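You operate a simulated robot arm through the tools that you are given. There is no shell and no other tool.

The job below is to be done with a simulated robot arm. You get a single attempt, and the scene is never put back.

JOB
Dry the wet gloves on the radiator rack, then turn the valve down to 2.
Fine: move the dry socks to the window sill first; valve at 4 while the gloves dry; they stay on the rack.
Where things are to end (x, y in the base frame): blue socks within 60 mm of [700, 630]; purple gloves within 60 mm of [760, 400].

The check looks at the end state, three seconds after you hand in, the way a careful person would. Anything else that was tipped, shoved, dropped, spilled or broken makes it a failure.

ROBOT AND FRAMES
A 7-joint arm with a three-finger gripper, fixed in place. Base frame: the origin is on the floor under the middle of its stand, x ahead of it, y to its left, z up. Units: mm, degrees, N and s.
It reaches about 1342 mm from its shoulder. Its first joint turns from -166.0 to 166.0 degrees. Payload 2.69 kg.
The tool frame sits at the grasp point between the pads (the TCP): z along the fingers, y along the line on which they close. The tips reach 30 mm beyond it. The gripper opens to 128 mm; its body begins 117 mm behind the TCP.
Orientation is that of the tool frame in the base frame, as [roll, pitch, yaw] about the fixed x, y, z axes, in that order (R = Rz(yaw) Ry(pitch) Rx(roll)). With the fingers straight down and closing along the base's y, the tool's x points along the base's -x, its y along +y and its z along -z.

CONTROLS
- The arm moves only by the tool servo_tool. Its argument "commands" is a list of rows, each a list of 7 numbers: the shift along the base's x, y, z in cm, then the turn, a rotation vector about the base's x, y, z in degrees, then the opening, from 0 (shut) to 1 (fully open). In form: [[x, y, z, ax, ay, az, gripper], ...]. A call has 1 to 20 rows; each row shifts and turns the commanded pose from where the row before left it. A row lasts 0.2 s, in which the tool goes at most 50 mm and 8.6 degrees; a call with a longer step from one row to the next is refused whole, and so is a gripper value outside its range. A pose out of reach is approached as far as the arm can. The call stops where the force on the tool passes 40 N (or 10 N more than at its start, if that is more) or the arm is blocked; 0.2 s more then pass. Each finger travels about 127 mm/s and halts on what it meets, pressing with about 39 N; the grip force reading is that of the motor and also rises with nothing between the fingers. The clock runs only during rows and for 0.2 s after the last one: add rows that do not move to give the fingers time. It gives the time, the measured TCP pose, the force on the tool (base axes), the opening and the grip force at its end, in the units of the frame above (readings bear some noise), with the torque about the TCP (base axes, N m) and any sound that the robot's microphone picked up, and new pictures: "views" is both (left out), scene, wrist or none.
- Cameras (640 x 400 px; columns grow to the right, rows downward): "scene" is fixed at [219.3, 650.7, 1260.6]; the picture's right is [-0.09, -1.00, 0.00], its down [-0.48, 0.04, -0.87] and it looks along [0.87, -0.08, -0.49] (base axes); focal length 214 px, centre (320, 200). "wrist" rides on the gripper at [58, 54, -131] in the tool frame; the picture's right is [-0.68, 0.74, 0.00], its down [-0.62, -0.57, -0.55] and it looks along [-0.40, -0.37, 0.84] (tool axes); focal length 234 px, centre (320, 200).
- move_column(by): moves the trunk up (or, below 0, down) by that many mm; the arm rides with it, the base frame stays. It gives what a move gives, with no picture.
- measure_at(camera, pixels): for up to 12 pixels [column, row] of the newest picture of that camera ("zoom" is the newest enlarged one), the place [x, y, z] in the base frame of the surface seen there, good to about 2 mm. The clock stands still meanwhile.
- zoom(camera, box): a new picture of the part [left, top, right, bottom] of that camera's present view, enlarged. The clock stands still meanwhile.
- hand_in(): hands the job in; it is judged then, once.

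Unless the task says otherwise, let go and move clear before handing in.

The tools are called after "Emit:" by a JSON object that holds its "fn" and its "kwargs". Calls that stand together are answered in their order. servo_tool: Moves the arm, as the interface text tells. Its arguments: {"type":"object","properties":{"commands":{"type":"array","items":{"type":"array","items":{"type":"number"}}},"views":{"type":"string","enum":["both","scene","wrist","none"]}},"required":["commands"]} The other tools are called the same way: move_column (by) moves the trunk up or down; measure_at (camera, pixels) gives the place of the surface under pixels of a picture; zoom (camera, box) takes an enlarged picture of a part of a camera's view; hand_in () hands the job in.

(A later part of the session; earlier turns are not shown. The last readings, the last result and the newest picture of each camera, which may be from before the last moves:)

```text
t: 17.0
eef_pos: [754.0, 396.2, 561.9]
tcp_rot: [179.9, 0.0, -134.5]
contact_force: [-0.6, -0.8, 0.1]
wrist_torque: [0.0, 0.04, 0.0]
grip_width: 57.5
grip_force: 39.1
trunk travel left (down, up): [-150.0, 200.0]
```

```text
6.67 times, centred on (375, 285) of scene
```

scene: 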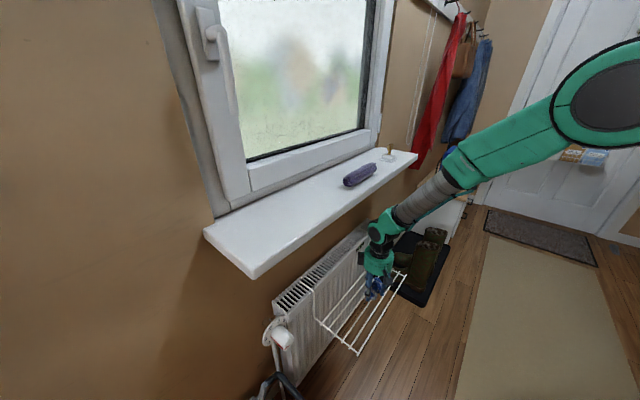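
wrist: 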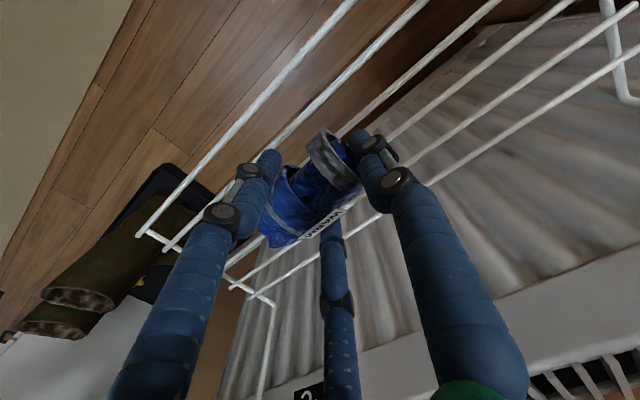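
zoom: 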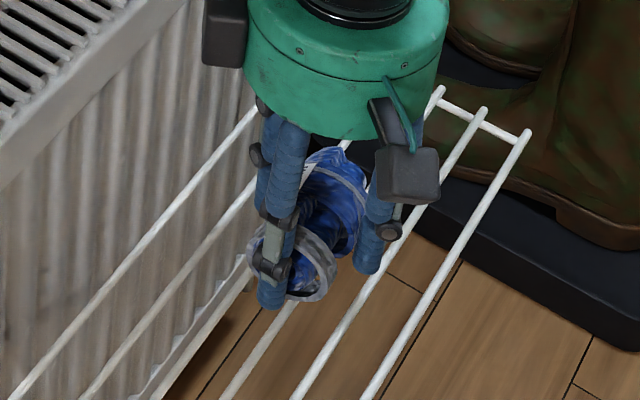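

The socks are held firmly at an unchanged 57.5 mm. I'll raise them, back out past the sill edge and measure the window frame and handle before going over the sill.

Emit:
{"fn": "servo_tool", "kwargs": {"commands": [[0, 0, 2.0, 0, 0, 0, 0.2], [0, 0, 3.0, 0, 0, 0, 0.2], [-1.0, -1.0, 3.0, 0, 0, 0, 0.2], [-2.0, -2.0, 3.0, 0, 0, 0, 0.2], [-2.3, -2.3, 3.0, 0, 0, 0, 0.2], [-1.7, -1.7, 3.0, 0, 0, 0, 0.2], [0, 0, 3.5, 0, 0, 0, 0.2], [0, 0, 3.5, 0, 0, 0, 0.2], [0, 0, 0, 0, 0, 0, 0.2]], "views": "both"}}

Emit:
{"fn": "measure_at", "kwargs": {"camera": "scene", "pixels": [[212, 50], [232, 100], [215, 30], [250, 190], [235, 205], [300, 178], [260, 170], [320, 165], [285, 190], [230, 150], [340, 160], [205, 100]]}}

```text
t: 19.0
eef_pos: [683.4, 328.6, 801.3]
tcp_rot: [-179.9, 0.1, -134.5]
contact_force: [-0.1, -0.4, 0.8]
wrist_torque: [0.03, -0.01, 0.01]
grip_width: 57.7
grip_force: 39.3
trunk travel left (down, up): [-150.0, 200.0]
```

scene: 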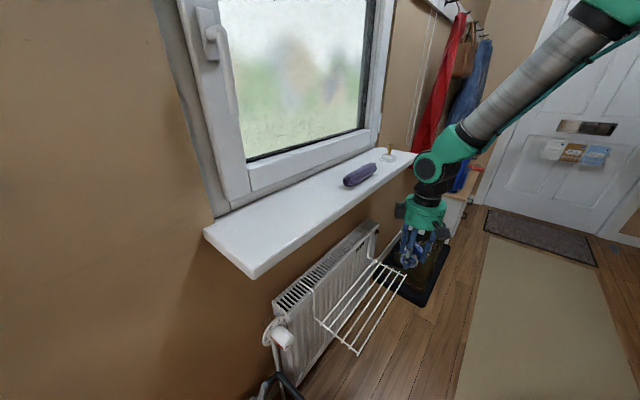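
wrist: 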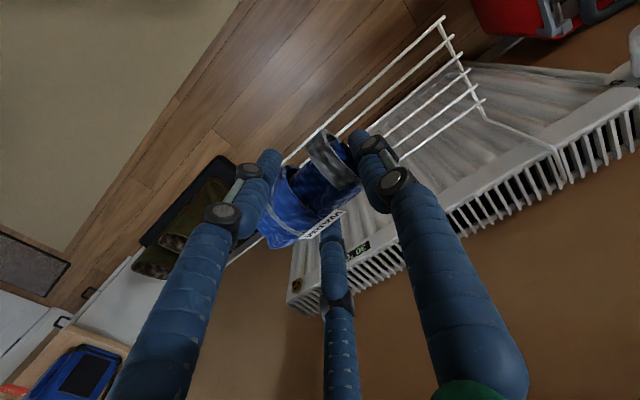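

```text
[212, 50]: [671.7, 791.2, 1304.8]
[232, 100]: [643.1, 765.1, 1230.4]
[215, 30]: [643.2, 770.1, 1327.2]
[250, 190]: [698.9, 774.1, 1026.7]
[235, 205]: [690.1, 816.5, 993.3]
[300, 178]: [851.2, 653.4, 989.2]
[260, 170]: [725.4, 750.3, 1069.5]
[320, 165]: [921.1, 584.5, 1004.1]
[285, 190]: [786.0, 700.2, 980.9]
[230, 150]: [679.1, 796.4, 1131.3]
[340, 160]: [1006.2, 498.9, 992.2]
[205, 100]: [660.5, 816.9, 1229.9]
```

The window frame face is at d≈1040, and the handle is at d≈996 but well to the side (s≈-77), so the set-down spot is clear. I'll rise above the sill, then move over to near (685,634).

Emit:
{"fn": "servo_tool", "kwargs": {"commands": [[0, 0, 3.0, 0, 0, 0, 0.2], [0, 0, 4.5, 0, 0, 0, 0.2], [0, 0, 4.8, 0, 0, 0, 0.2], [0, 0, 4.8, 0, 0, 0, 0.2], [0, 0, 4.8, 0, 0, 0, 0.2], [0, 0, 4.8, 0, 0, 0, 0.2], [0, 0, 3.5, 0, 0, 0, 0.2], [0, 1.5, 1.0, 0, 0, 0, 0.2], [0, 3.5, 0, 0, 0, 0, 0.2], [0, 4.0, 0, 0, 0, 0, 0.2], [0, 4.0, 0, 0, 0, 0, 0.2], [0, 4.0, 0, 0, 0, 0, 0.2], [0, 3.5, 0, 0, 0, 0, 0.2], [0, 0, 0, 0, 0, 0, 0.2]], "views": "both"}}

```text
t: 22.0
eef_pos: [684.6, 534.2, 1113.1]
tcp_rot: [-179.9, 0.2, -134.6]
contact_force: [-0.1, 0.2, -1.0]
wrist_torque: [-0.02, -0.04, 0.01]
grip_width: 57.2
grip_force: 39.5
trunk travel left (down, up): [-150.0, 200.0]
```

scene: 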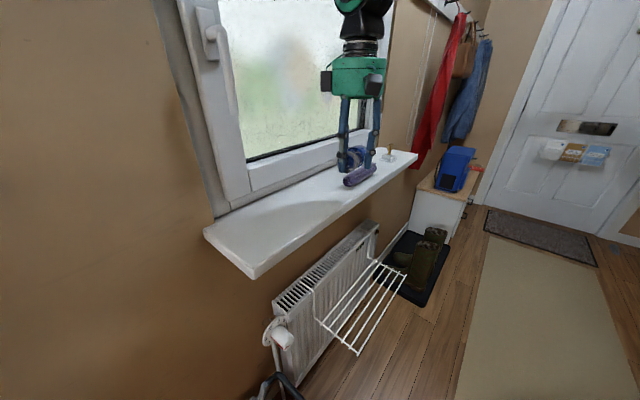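
wrist: 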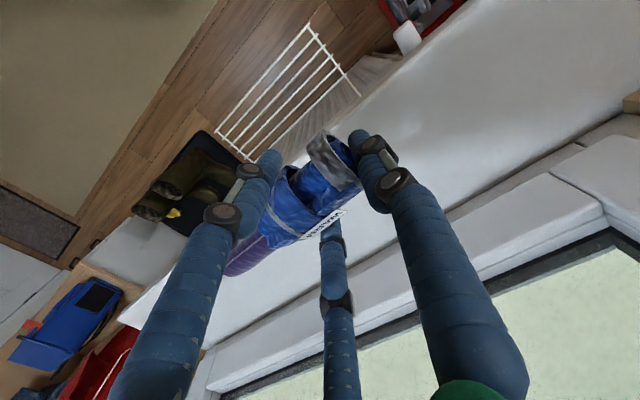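

The socks are over the sill, still held at 57.2 mm. I'll move the last 100 mm in y and then lower partway.

Emit:
{"fn": "servo_tool", "kwargs": {"commands": [[0, 3.0, 0, 0, 0, 0, 0.2], [0, 3.5, 0, 0, 0, 0, 0.2], [0, 3.5, 0, 0, 0, 0, 0.2], [0, 0, -2.0, 0, 0, 0, 0.2], [0, 0, -2.5, 0, 0, 0, 0.2], [0, 0, 0, 0, 0, 0, 0.2]], "views": "both"}}

Emit:
{"fn": "zoom", "kwargs": {"camera": "scene", "box": [230, 80, 390, 240]}}

```text
t: 23.4
eef_pos: [686.7, 632.7, 1068.8]
tcp_rot: [-180.0, 0.2, -134.5]
contact_force: [-0.6, 0.8, -1.6]
wrist_torque: [-0.04, -0.01, -0.04]
grip_width: 57.3
grip_force: 38.9
trunk travel left (down, up): [-150.0, 200.0]
```

scene: 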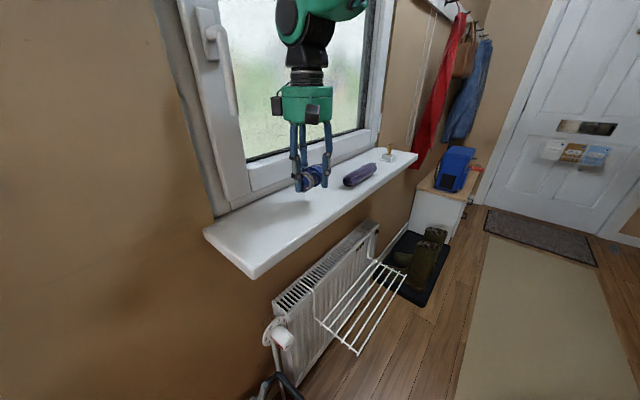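
wrist: 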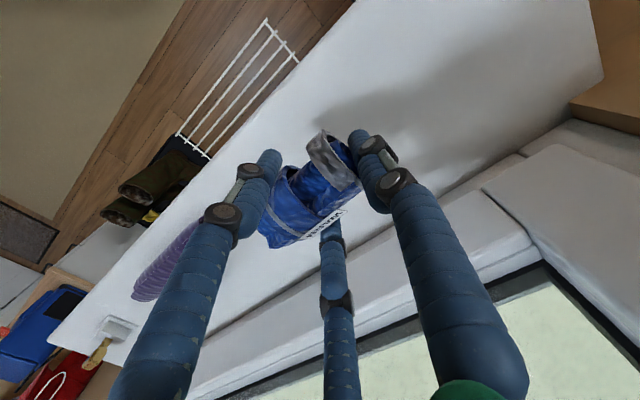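

```text
2.50 times, centred on (310, 160) of scene
```

zoom: 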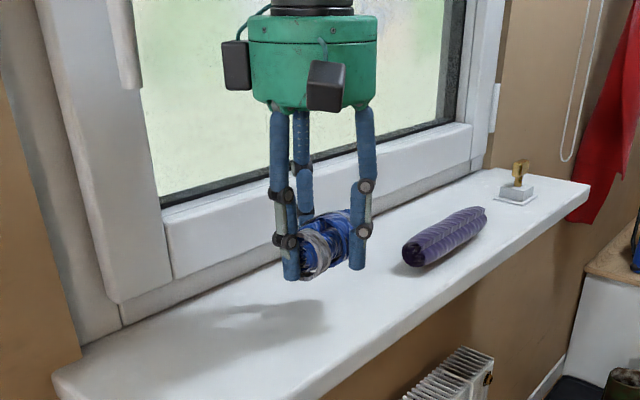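

Clear of the window and handle. I'll lower slowly in small steps until light contact with the sill, expected at a TCP z of about 1015–1020.

Emit:
{"fn": "servo_tool", "kwargs": {"commands": [[0, 0, -1.5, 0, 0, 0, 0.2], [0, 0, -1.2, 0, 0, 0, 0.2], [0, 0, -0.8, 0, 0, 0, 0.2], [0, 0, -0.5, 0, 0, 0, 0.2], [0, 0, -0.3, 0, 0, 0, 0.2], [0, 0, 0, 0, 0, 0, 0.2]], "views": "both"}}

Emit:
{"fn": "zoom", "kwargs": {"camera": "scene", "box": [270, 120, 370, 220]}}

```text
t: 24.8
eef_pos: [685.7, 630.6, 1025.2]
tcp_rot: [-180.0, 0.1, -134.5]
contact_force: [0.4, 0.3, -0.4]
wrist_torque: [0.02, 0.01, -0.01]
grip_width: 57.2
grip_force: 38.8
trunk travel left (down, up): [-150.0, 200.0]
```

scene: 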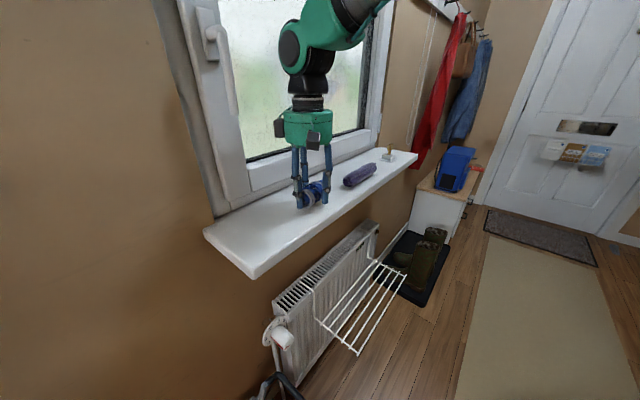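
wrist: 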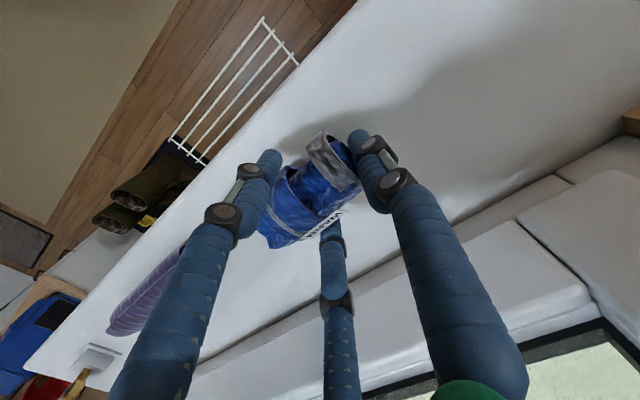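

```text
4.00 times, centred on (320, 170) of scene
```

zoom: 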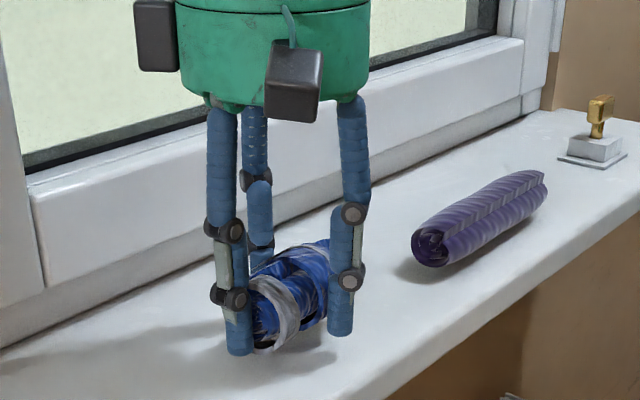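

Emit:
{"fn": "measure_at", "kwargs": {"camera": "zoom", "pixels": [[239, 350], [340, 330], [285, 340], [265, 325], [310, 310], [270, 350], [330, 350], [310, 270]]}}

Emit:
{"fn": "servo_tool", "kwargs": {"commands": [[0, 0, -0.3, 0, 0, 0, 0.2], [0, 0, -0.2, 0, 0, 0, 0.2], [0, 0, -0.2, 0, 0, 0, 0.2], [0, 0, 0, 0, 0, 0, 0.2]], "views": "scene"}}

Emit:
{"fn": "zoom", "kwargs": {"camera": "scene", "box": [285, 165, 345, 225]}}

```text
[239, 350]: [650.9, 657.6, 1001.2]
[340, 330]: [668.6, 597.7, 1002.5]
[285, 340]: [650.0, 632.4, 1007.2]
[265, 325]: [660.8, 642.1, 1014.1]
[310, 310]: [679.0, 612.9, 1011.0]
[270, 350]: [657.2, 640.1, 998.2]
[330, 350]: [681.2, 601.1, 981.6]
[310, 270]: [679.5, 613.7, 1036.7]
```

```text
t: 25.8
eef_pos: [684.6, 631.6, 1018.3]
tcp_rot: [-179.9, 0.0, -134.5]
contact_force: [-0.8, 0.3, -1.0]
wrist_torque: [-0.04, 0.01, -0.02]
grip_width: 57.1
grip_force: 39.4
trunk travel left (down, up): [-150.0, 200.0]
```

scene: 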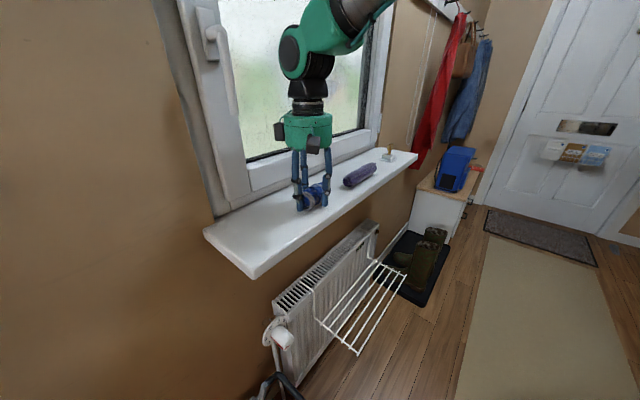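

```text
6.67 times, centred on (315, 195) of scene
```

zoom: 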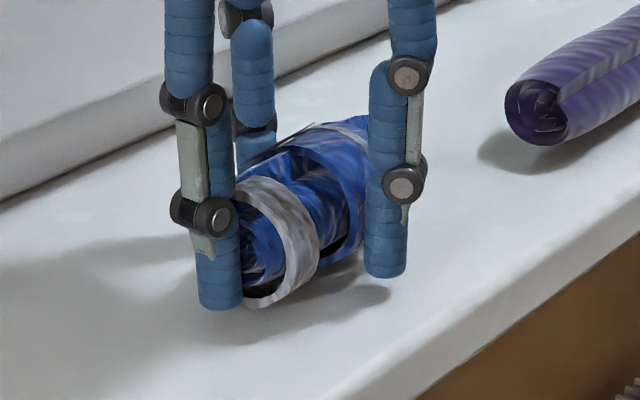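

There is no contact yet and the socks' bottom is only a few mm above the sill. I'll continue lowering in millimetre steps.

Emit:
{"fn": "servo_tool", "kwargs": {"commands": [[0, 0, -0.15, 0, 0, 0, 0.2], [0, 0, -0.15, 0, 0, 0, 0.2], [0, 0, -0.15, 0, 0, 0, 0.2], [0, 0, 0, 0, 0, 0, 0.2]], "views": "scene"}}

Emit:
{"fn": "zoom", "kwargs": {"camera": "scene", "box": [285, 165, 345, 225]}}

```text
t: 26.8
eef_pos: [685.0, 632.3, 1016.2]
tcp_rot: [-179.9, 0.2, -134.5]
contact_force: [2.5, -0.4, 5.3]
wrist_torque: [0.13, 0.01, -0.06]
grip_width: 57.0
grip_force: 38.7
trunk travel left (down, up): [-150.0, 200.0]
```

scene: 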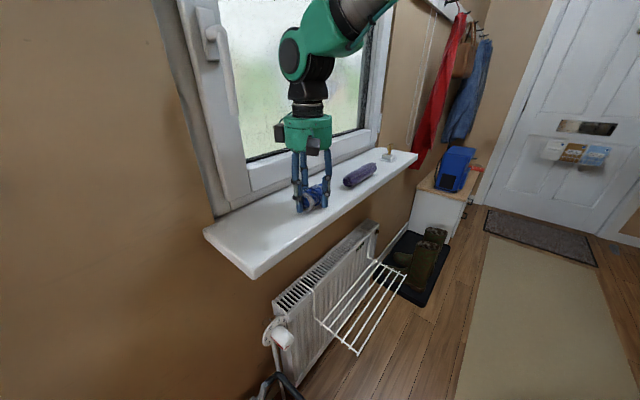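

```text
6.67 times, centred on (315, 195) of scene
```

zoom: 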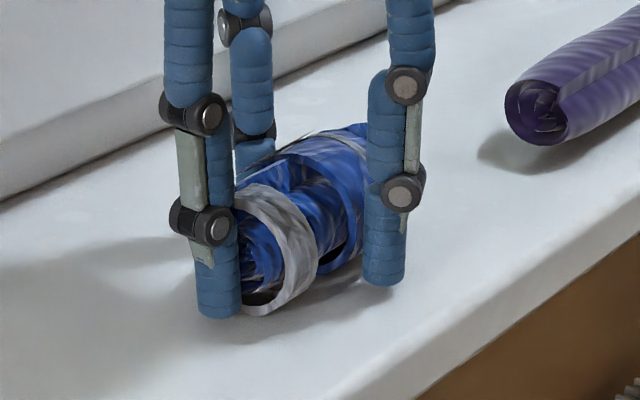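

There is 5.3 N of contact, so the socks are resting on the sill. I'll open the fingers gradually.

Emit:
{"fn": "servo_tool", "kwargs": {"commands": [[0, 0, 0, 0, 0, 0, 0.45], [0, 0, 0, 0, 0, 0, 0.5], [0, 0, 0, 0, 0, 0, 0.6], [0, 0, 0, 0, 0, 0, 0.75], [0, 0, 0, 0, 0, 0, 0.75], [0, 0, 0, 0, 0, 0, 0.75]], "views": "both"}}

Emit:
{"fn": "zoom", "kwargs": {"camera": "scene", "box": [285, 165, 345, 225]}}

Emit:
{"fn": "zoom", "kwargs": {"camera": "wrist", "box": [220, 80, 420, 260]}}

```text
t: 28.2
eef_pos: [684.3, 632.2, 1014.4]
tcp_rot: [-179.9, 0.1, -134.4]
contact_force: [0.3, -0.4, -1.2]
wrist_torque: [-0.01, -0.01, -0.01]
grip_width: 96.2
grip_force: 0.1
trunk travel left (down, up): [-150.0, 200.0]
```

scene: 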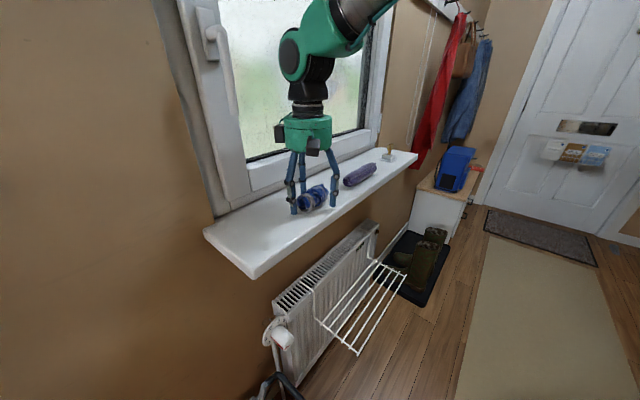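
wrist: 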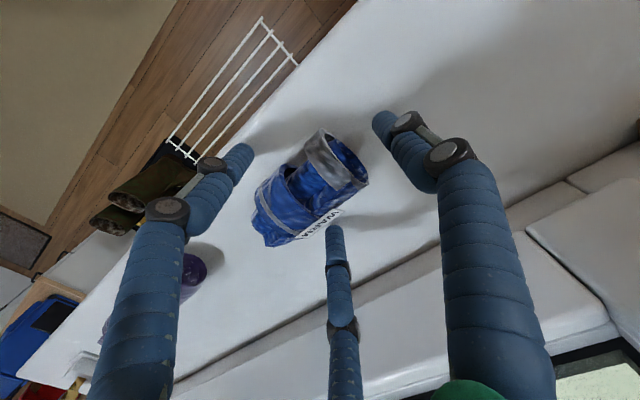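

```text
6.67 times, centred on (315, 195) of scene
```

zoom: 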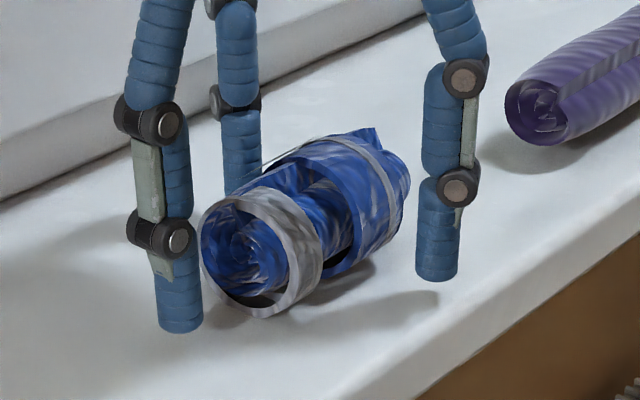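

```text
2.22 times, centred on (320, 170) of wrist
```

zoom: 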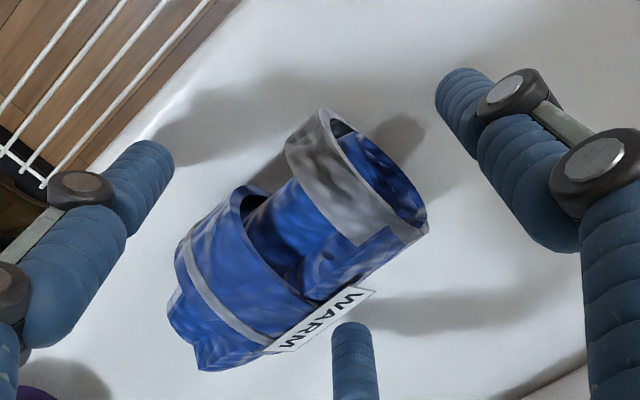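

The socks rest on the sill, released. I'll lift straight up to clear them.

Emit:
{"fn": "servo_tool", "kwargs": {"commands": [[0, 0, 1.5, 0, 0, 0, 0.75], [0, 0, 2.5, 0, 0, 0, 0.75], [0, 0, 3.5, 0, 0, 0, 0.75], [0, 0, 3.5, 0, 0, 0, 0.75], [0, 0, 0, 0, 0, 0, 0.9]], "views": "both"}}

Emit:
{"fn": "zoom", "kwargs": {"camera": "scene", "box": [280, 140, 400, 220]}}

```text
t: 29.4
eef_pos: [683.5, 633.1, 1124.6]
tcp_rot: [-180.0, 0.1, -134.5]
contact_force: [0.0, 0.1, 1.0]
wrist_torque: [-0.01, -0.03, -0.05]
grip_width: 115.3
grip_force: 0.1
trunk travel left (down, up): [-150.0, 200.0]
```

scene: 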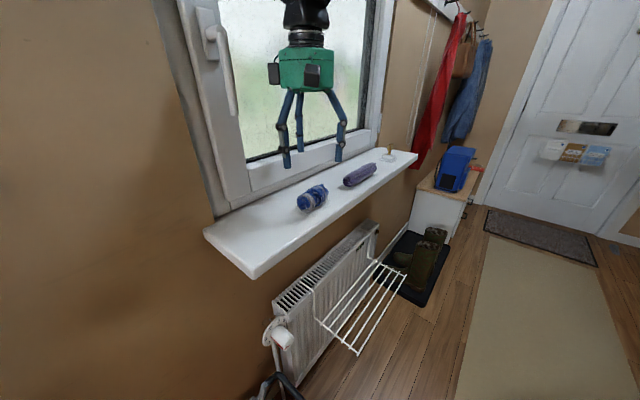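
wrist: 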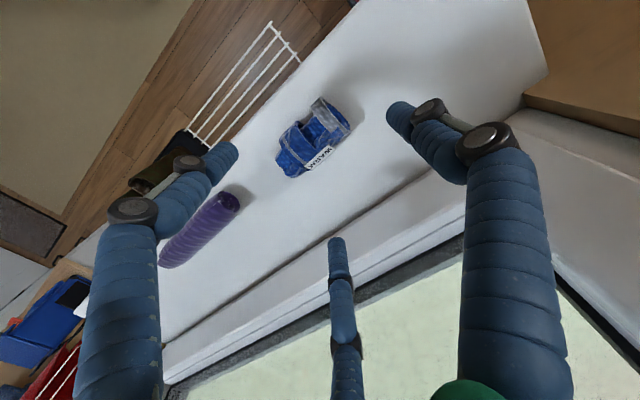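

```text
5.00 times, centred on (340, 180) of scene
```

zoom: 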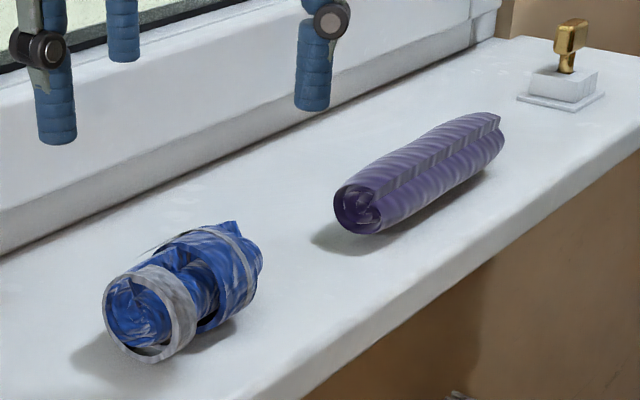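

Emit:
{"fn": "measure_at", "kwargs": {"camera": "wrist", "pixels": [[318, 100], [348, 125], [315, 135], [278, 160], [290, 177], [320, 160], [305, 125], [330, 130]]}}

Emit:
{"fn": "measure_at", "kwargs": {"camera": "zoom", "pixels": [[345, 195], [375, 225], [385, 175], [420, 150], [450, 130], [490, 120], [500, 140], [440, 195], [420, 180], [460, 160], [360, 205], [470, 125]]}}

```text
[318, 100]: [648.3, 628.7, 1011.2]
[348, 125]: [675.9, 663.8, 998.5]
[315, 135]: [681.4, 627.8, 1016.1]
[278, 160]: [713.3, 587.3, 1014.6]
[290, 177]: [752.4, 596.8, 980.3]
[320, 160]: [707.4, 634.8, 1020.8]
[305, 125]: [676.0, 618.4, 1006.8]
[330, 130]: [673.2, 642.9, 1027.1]
```

```text
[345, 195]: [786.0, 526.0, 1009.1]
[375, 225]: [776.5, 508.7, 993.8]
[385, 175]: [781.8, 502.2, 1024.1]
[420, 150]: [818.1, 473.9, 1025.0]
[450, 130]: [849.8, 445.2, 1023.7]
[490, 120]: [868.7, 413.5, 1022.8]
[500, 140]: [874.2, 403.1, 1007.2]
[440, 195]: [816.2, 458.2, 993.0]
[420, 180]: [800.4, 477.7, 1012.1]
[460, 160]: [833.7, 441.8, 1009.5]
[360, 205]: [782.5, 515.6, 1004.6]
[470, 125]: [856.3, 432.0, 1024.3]
```

The socks ended up around (690,622), well within tolerance. The gloves span s=195–341 with their axis at d≈910, top z≈1023. I'll turn the tool -90° (finger C to the wall side, A/B to the room side) while moving above the middle of the gloves.

Emit:
{"fn": "servo_tool", "kwargs": {"commands": [[1.26, -1.63, 0.05, 0, 0, -8.18, 1.0], [1.26, -1.63, 0.05, 0, 0, -8.18, 1.0], [1.26, -1.63, 0.05, 0, 0, -8.18, 1.0], [1.26, -1.63, 0.05, 0, 0, -8.18, 1.0], [1.26, -1.63, 0.05, 0, 0, -8.18, 1.0], [1.26, -1.63, 0.05, 0, 0, -8.18, 1.0], [1.26, -1.63, 0.05, 0, 0, -8.18, 1.0], [1.26, -1.63, 0.05, 0, 0, -8.18, 1.0], [1.26, -1.63, 0.05, 0, 0, -8.18, 1.0], [1.26, -1.63, 0.05, 0, 0, -8.18, 1.0], [1.26, -1.63, 0.05, 0, 0, -8.18, 1.0], [0, 0, 0, 0, 0, 0, 1.0]], "views": "both"}}

```text
t: 32.0
eef_pos: [823.2, 451.8, 1129.0]
tcp_rot: [180.0, 0.1, 135.4]
contact_force: [0.2, 0.7, -0.1]
wrist_torque: [0.04, 0.05, -0.04]
grip_width: 128.0
grip_force: 0.1
trunk travel left (down, up): [-150.0, 200.0]
```

scene: 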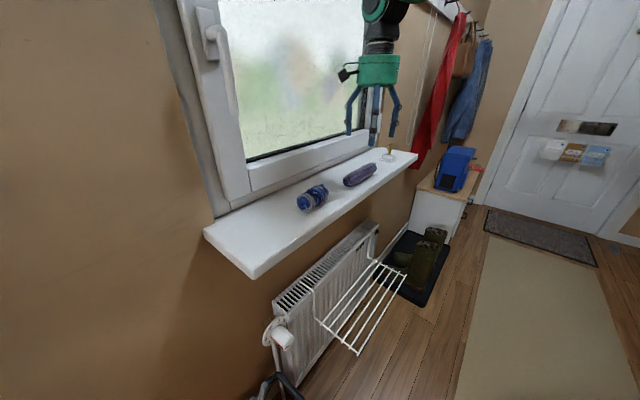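
wrist: 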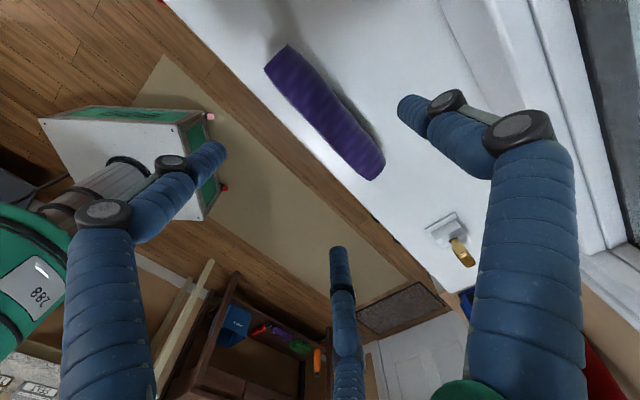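

The tool is at yaw 135.4°, above the gloves at wrist (330,115). I'll re-measure them from here before descending.

Emit:
{"fn": "measure_at", "kwargs": {"camera": "wrist", "pixels": [[275, 58], [287, 47], [268, 68], [368, 172], [380, 160], [357, 165], [325, 115], [312, 122], [340, 108], [300, 85], [345, 140], [330, 110]]}}

```text
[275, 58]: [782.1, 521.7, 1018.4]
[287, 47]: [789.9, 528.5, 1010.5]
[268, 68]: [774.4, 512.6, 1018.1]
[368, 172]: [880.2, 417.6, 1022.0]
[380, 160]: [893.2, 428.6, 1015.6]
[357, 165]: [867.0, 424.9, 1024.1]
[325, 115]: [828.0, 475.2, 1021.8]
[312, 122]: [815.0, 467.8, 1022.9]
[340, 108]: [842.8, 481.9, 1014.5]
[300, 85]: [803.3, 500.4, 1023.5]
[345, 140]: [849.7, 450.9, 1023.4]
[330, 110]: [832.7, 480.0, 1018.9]
```

The glove axis is at d≈915, with its centre at s≈265. I'll shift 8 mm in y and descend to about z=1040 for a look.

Emit:
{"fn": "servo_tool", "kwargs": {"commands": [[0, 0.4, -2.2, 0, 0, 0, 1.0], [0, 0.4, -2.2, 0, 0, 0, 1.0], [0, 0, -2.2, 0, 0, 0, 1.0], [0, 0, -2.2, 0, 0, 0, 1.0], [0, 0, 0, 0, 0, 0, 1.0]], "views": "both"}}

Emit:
{"fn": "zoom", "kwargs": {"camera": "scene", "box": [310, 90, 430, 210]}}

```text
t: 33.2
eef_pos: [825.1, 458.7, 1041.8]
tcp_rot: [-180.0, 0.2, 135.4]
contact_force: [0.2, -0.5, -0.4]
wrist_torque: [-0.01, 0.02, -0.02]
grip_width: 128.2
grip_force: 0.1
trunk travel left (down, up): [-150.0, 200.0]
```

scene: 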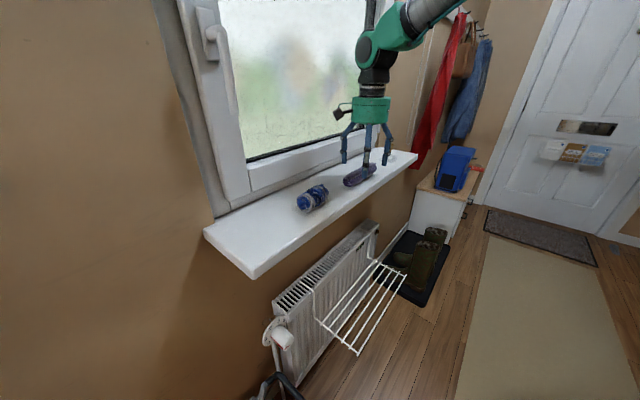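
wrist: 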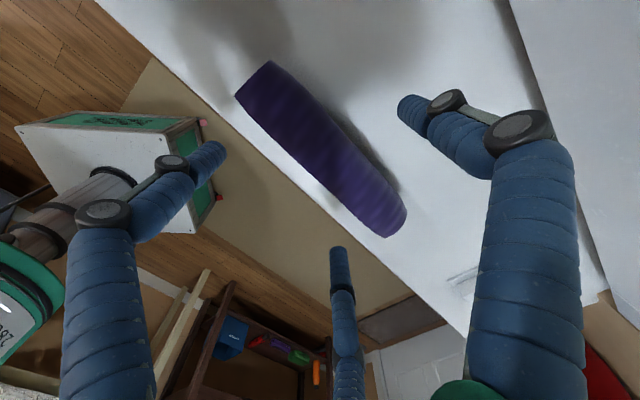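

```text
3.33 times, centred on (370, 150) of scene
```

zoom: 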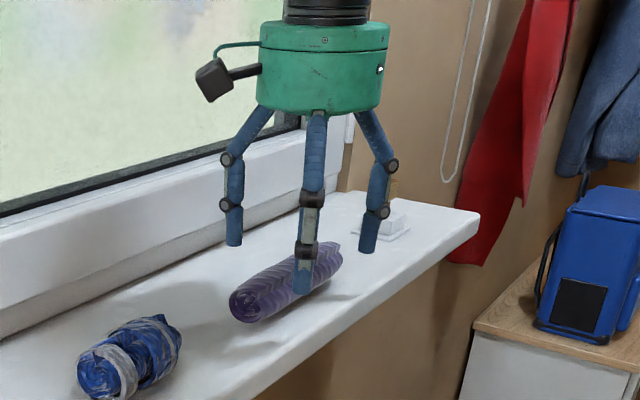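

C is on the wall side and A/B on the room side, straddling the gloves. I'll descend the remaining 26 mm slowly.

Emit:
{"fn": "servo_tool", "kwargs": {"commands": [[0, 0, -1.0, 0, 0, 0, 1.0], [0, 0, -0.8, 0, 0, 0, 1.0], [0, 0, -0.7, 0, 0, 0, 1.0], [0, 0, 0, 0, 0, 0, 1.0]], "views": "both"}}

Emit:
{"fn": "zoom", "kwargs": {"camera": "scene", "box": [320, 120, 420, 210]}}

```text
t: 34.2
eef_pos: [824.1, 459.2, 1017.8]
tcp_rot: [179.8, 0.1, 135.4]
contact_force: [-0.3, -0.3, 0.0]
wrist_torque: [-0.03, -0.01, 0.02]
grip_width: 127.9
grip_force: 0.0
trunk travel left (down, up): [-150.0, 200.0]
```

scene: 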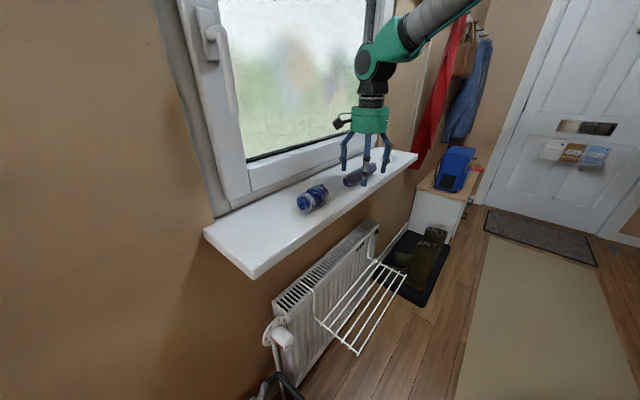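
wrist: 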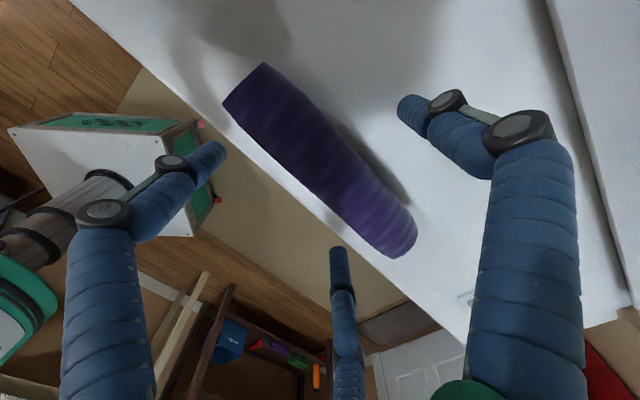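

```text
4.44 times, centred on (370, 165) of scene
```

zoom: 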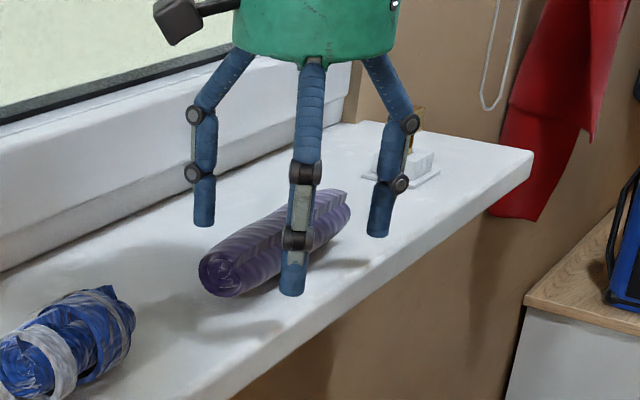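

All fingers are clear of the gloves. I'll lower by 3 mm and close.

Emit:
{"fn": "servo_tool", "kwargs": {"commands": [[0, 0, -0.3, 0, 0, 0, 1.0], [0, 0, 0, 0, 0, 0, 0.8], [0, 0, 0, 0, 0, 0, 0.6], [0, 0, 0, 0, 0, 0, 0.4], [0, 0, 0, 0, 0, 0, 0.25], [0, 0, 0, 0, 0, 0, 0.2], [0, 0, 0, 0, 0, 0, 0.2]], "views": "both"}}

Emit:
{"fn": "zoom", "kwargs": {"camera": "scene", "box": [320, 120, 420, 210]}}

Emit:
{"fn": "zoom", "kwargs": {"camera": "wrist", "box": [200, 60, 440, 280]}}

```text
t: 35.8
eef_pos: [823.4, 459.5, 1013.9]
tcp_rot: [180.0, 0.1, 135.5]
contact_force: [1.0, -0.3, 1.2]
wrist_torque: [0.02, -0.03, 0.02]
grip_width: 73.5
grip_force: 39.1
trunk travel left (down, up): [-150.0, 200.0]
```

scene: 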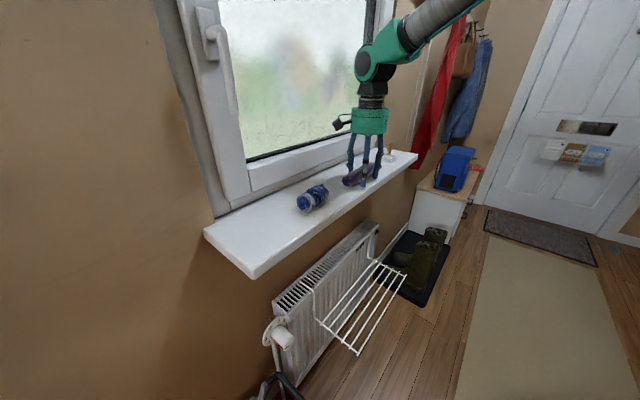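
wrist: 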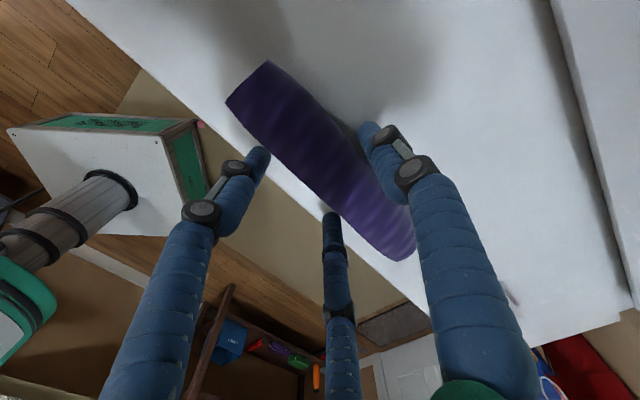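

```text
4.44 times, centred on (370, 165) of scene
```

zoom: 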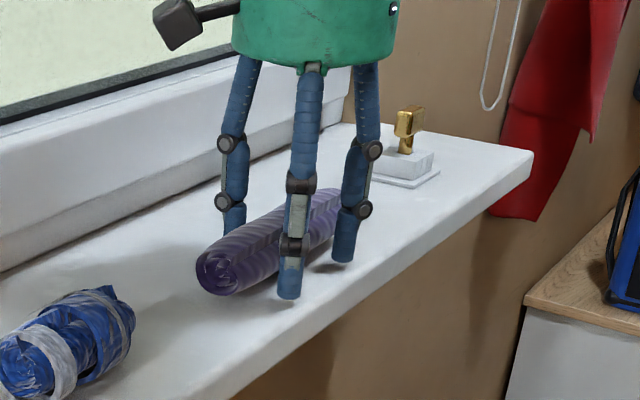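

```text
1.82 times, centred on (320, 170) of wrist
```

zoom: 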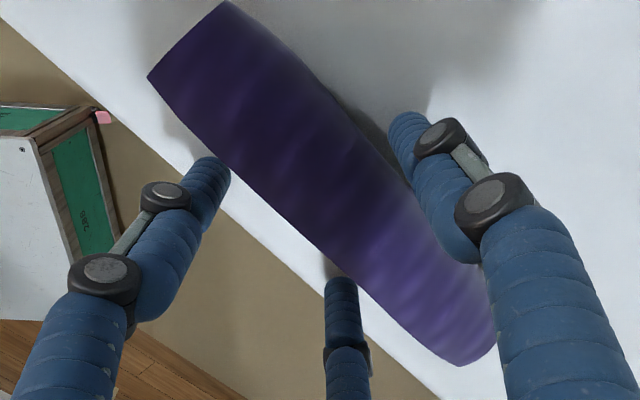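

The gloves are gripped at 73.5 mm and 39 N. I'll lift slowly and verify.

Emit:
{"fn": "servo_tool", "kwargs": {"commands": [[0, 0, 0.3, 0, 0, 0, 0.2], [0, 0, 0.4, 0, 0, 0, 0.2], [0, 0, 0.4, 0, 0, 0, 0.2], [0, 0, 0.4, 0, 0, 0, 0.2], [0, 0, 0.5, 0, 0, 0, 0.2], [0, 0, 0, 0, 0, 0, 0.2]], "views": "both"}}

Emit:
{"fn": "zoom", "kwargs": {"camera": "scene", "box": [320, 120, 420, 210]}}

```text
t: 37.2
eef_pos: [822.9, 460.1, 1033.0]
tcp_rot: [180.0, 0.1, 135.5]
contact_force: [0.1, -0.6, -1.4]
wrist_torque: [0.01, 0.0, 0.01]
grip_width: 73.4
grip_force: 39.0
trunk travel left (down, up): [-150.0, 200.0]
```

scene: 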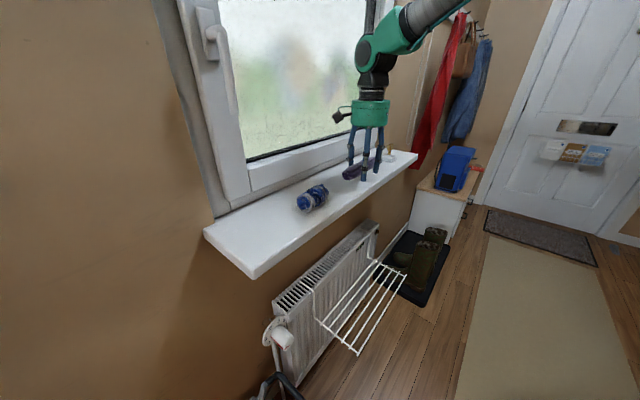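
wrist: 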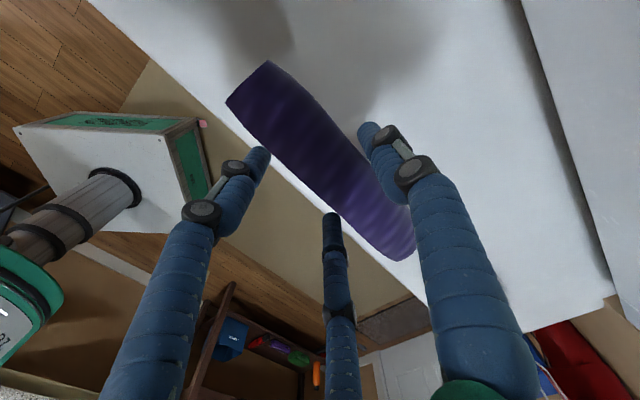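

```text
4.44 times, centred on (370, 165) of scene
```

zoom: 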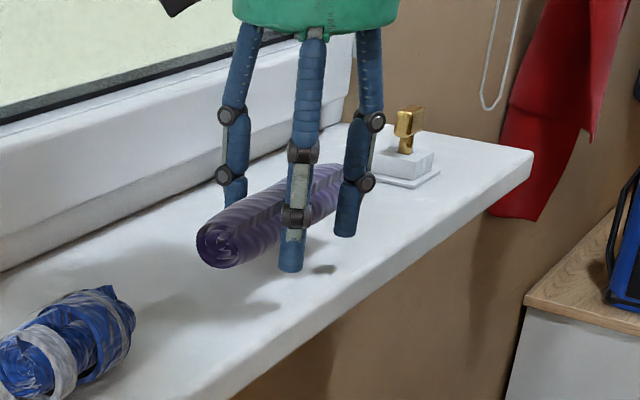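

The gloves are firmly held. I'll measure where they sit relative to the TCP for accurate placement.

Emit:
{"fn": "measure_at", "kwargs": {"camera": "wrist", "pixels": [[268, 66], [230, 100], [250, 82], [300, 125], [320, 180], [335, 150], [350, 170], [400, 255], [410, 235], [385, 225], [290, 155], [315, 110]]}}

Emit:
{"fn": "measure_at", "kwargs": {"camera": "zoom", "pixels": [[210, 245], [230, 262], [245, 215], [325, 175], [320, 215], [230, 235], [290, 265], [345, 230], [340, 180], [265, 255], [205, 225], [265, 230]]}}

```text
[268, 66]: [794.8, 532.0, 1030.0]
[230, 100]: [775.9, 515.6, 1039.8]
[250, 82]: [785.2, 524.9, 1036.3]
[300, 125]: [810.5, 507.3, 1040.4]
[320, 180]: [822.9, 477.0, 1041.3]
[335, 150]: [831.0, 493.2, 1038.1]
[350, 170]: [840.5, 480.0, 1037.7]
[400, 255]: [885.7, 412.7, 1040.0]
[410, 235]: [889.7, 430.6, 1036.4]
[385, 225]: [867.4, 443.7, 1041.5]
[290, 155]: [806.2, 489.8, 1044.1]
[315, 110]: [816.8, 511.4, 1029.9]
```

```text
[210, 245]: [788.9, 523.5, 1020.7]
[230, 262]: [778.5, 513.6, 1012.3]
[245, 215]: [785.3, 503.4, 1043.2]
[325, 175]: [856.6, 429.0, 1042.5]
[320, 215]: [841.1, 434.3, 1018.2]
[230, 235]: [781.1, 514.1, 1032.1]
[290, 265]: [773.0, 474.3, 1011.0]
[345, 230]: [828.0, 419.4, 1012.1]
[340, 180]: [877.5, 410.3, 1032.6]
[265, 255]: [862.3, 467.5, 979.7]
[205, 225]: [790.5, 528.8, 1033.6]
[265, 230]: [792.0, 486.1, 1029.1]
```

The gloves sit 13 mm toward the wall from the TCP, with their bottom about 33 mm below it. I'll lift, back out over the room side and descend toward rack level.

Emit:
{"fn": "servo_tool", "kwargs": {"commands": [[0, 0, 2.5, 0, 0, 0, 0.2], [0, 0, 3.0, 0, 0, 0, 0.2], [-1.5, -1.5, 0.5, 0, 0, 0, 0.2], [-2.7, -2.75, 0, 0, 0, 0, 0.2], [-2.8, -2.85, 0, 0, 0, 0, 0.2], [-2.8, -2.85, 0, 0, 0, 0, 0.2], [-2.5, -2.55, 0, 0, 0, 0, 0.2], [-1.4, -1.4, 0, 0, 0, 0, 0.2], [0, 0, -2.5, 0, 0, 0, 0.2], [0, 0, -4.0, 0, 0, 0, 0.2], [0, 0, -4.5, 0, 0, 0, 0.2], [0, 0, -4.5, 0, 0, 0, 0.2], [0, 0, -4.5, 0, 0, 0, 0.2], [0, 0, -3.0, 0, 0, 0, 0.2], [0, 0, 0, 0, 0, 0, 0.2]], "views": "both"}}

```text
t: 40.4
eef_pos: [688.7, 321.6, 863.7]
tcp_rot: [180.0, 0.0, 135.4]
contact_force: [1.0, -0.5, -1.0]
wrist_torque: [-0.02, 0.03, 0.02]
grip_width: 73.4
grip_force: 38.9
trunk travel left (down, up): [-150.0, 200.0]
```

scene: 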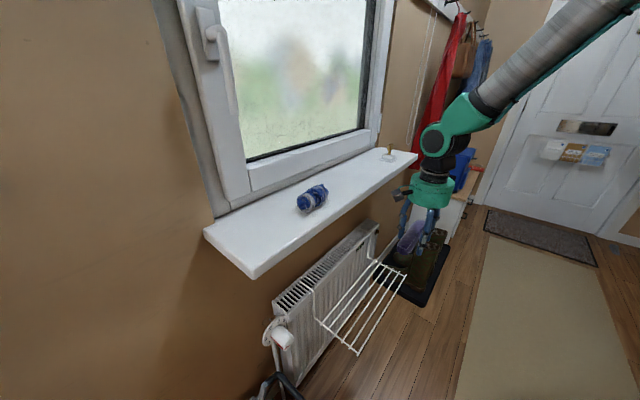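
wrist: 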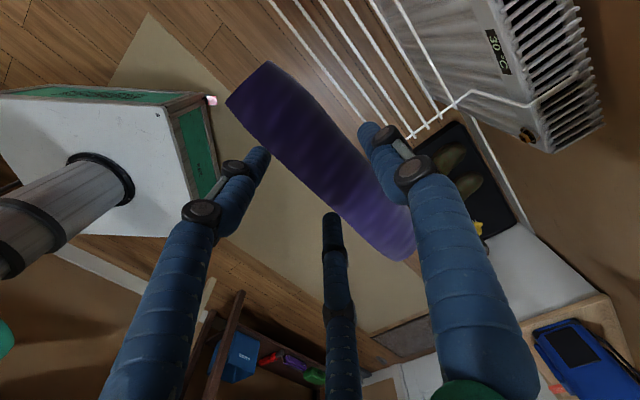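

The grip is unchanged at 73.4 mm. I'll continue down to z≈640, then move in over the groove at d≈807.

Emit:
{"fn": "servo_tool", "kwargs": {"commands": [[0, 0, -3.5, 0, 0, 0, 0.2], [0, 0, -4.5, 0, 0, 0, 0.2], [0, 0, -4.5, 0, 0, 0, 0.2], [0, 0, -4.5, 0, 0, 0, 0.2], [0, 0, -3.5, 0, 0, 0, 0.2], [1.0, 1.2, -1.8, 0, 0, 0, 0.2], [1.8, 2.2, -1.0, 0, 0, 0, 0.2], [1.8, 2.2, -1.0, 0, 0, 0, 0.2], [1.5, 1.7, -1.0, 0, 0, 0, 0.2], [0, 0, 0, 0, 0, 0, 0.2]], "views": "both"}}

Emit:
{"fn": "zoom", "kwargs": {"camera": "scene", "box": [320, 230, 430, 340]}}

```text
t: 42.6
eef_pos: [749.0, 394.6, 612.2]
tcp_rot: [180.0, 0.1, 135.6]
contact_force: [-1.0, 0.1, -1.4]
wrist_torque: [-0.04, 0.02, 0.01]
grip_width: 73.3
grip_force: 38.6
trunk travel left (down, up): [-150.0, 200.0]
```

scene: 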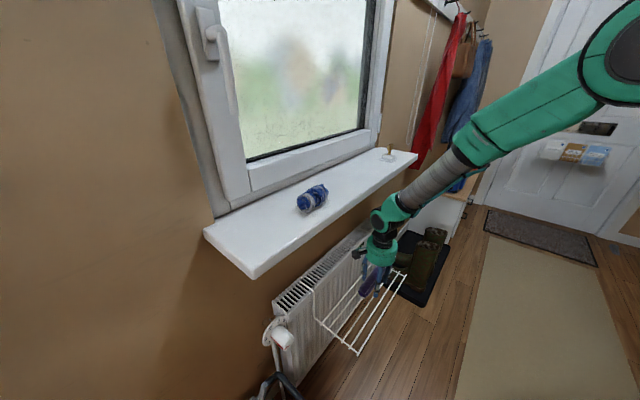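
wrist: 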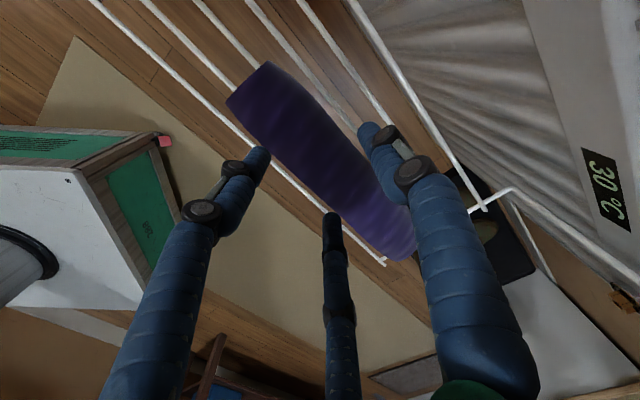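

```text
3.64 times, centred on (375, 285) of scene
```

zoom: 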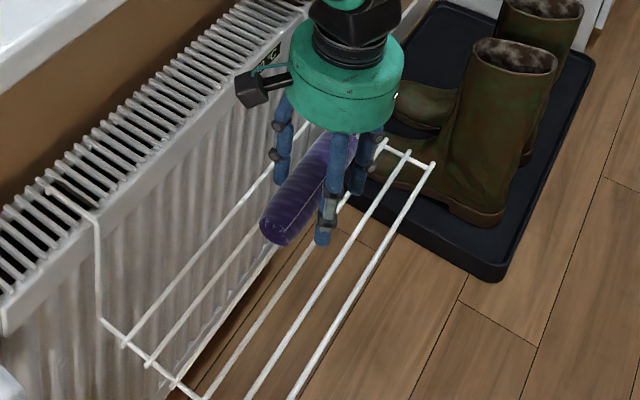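

The gloves hang parallel to the wires over the right groove. I'll lower to TCP z≈541, just above rest height.

Emit:
{"fn": "servo_tool", "kwargs": {"commands": [[0, 0, -2.5, 0, 0, 0, 0.2], [0, 0, -2.0, 0, 0, 0, 0.2], [0, 0, -1.3, 0, 0, 0, 0.2], [0, 0, -0.7, 0, 0, 0, 0.2], [0, 0, -0.4, 0, 0, 0, 0.2], [0, 0, 0, 0, 0, 0, 0.2]], "views": "both"}}

Emit:
{"fn": "zoom", "kwargs": {"camera": "scene", "box": [335, 250, 405, 320]}}

Emit:
{"fn": "zoom", "kwargs": {"camera": "wrist", "box": [200, 60, 440, 280]}}

```text
t: 44.0
eef_pos: [747.0, 394.1, 541.8]
tcp_rot: [180.0, 0.1, 135.5]
contact_force: [0.2, 0.8, -1.0]
wrist_torque: [0.03, 0.0, 0.0]
grip_width: 73.2
grip_force: 39.1
trunk travel left (down, up): [-150.0, 200.0]
```

scene: 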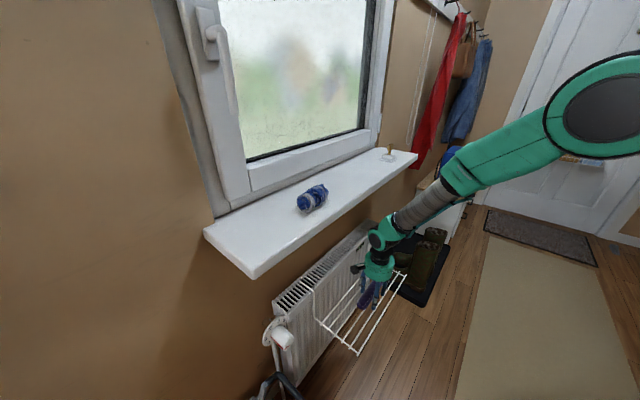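
wrist: 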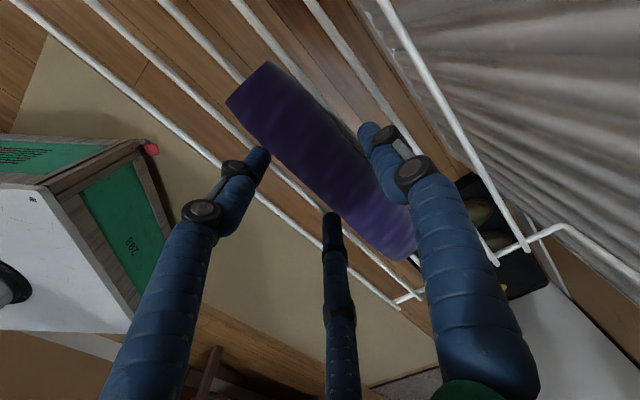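

```text
5.71 times, centred on (370, 285) of scene
```

zoom: 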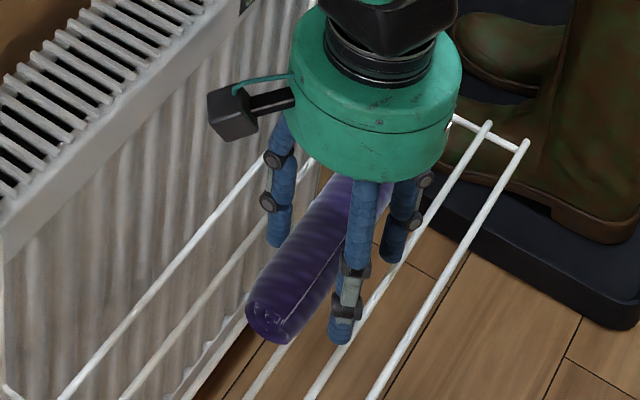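

```text
1.82 times, centred on (320, 170) of wrist
```

zoom: 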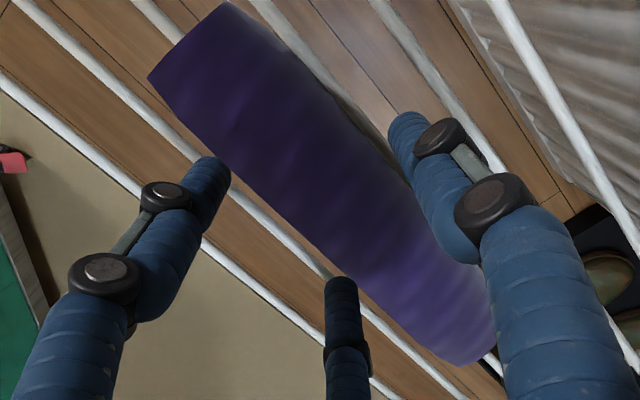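

No contact yet. I'll check how the gloves line up with the wires before lowering the last few millimetres.

Emit:
{"fn": "measure_at", "kwargs": {"camera": "zoom", "pixels": [[150, 77], [190, 40], [228, 5], [260, 110], [330, 200], [380, 190], [470, 362], [495, 340], [240, 200], [130, 130], [420, 60], [350, 300]]}}

Emit:
{"fn": "servo_tool", "kwargs": {"commands": [[0, 0, -0.15, 0, 0, 0, 0.2], [0, 0, -0.1, 0, 0, 0, 0.2], [0, 0, 0, 0, 0, 0, 0.2]], "views": "none"}}

```text
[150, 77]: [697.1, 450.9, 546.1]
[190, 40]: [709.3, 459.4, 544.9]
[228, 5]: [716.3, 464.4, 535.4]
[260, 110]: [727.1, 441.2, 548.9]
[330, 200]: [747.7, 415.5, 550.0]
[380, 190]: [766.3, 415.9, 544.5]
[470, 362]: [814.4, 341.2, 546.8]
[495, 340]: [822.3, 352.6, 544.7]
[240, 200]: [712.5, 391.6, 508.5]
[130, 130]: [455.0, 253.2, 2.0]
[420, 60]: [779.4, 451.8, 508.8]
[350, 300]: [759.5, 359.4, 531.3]
```

```text
t: 44.8
eef_pos: [747.5, 394.4, 540.7]
tcp_rot: [179.9, 0.1, 135.6]
contact_force: [-6.2, -5.4, 17.8]
wrist_torque: [-0.02, 0.12, -0.05]
grip_width: 73.3
grip_force: 39.0
trunk travel left (down, up): [-150.0, 200.0]
```

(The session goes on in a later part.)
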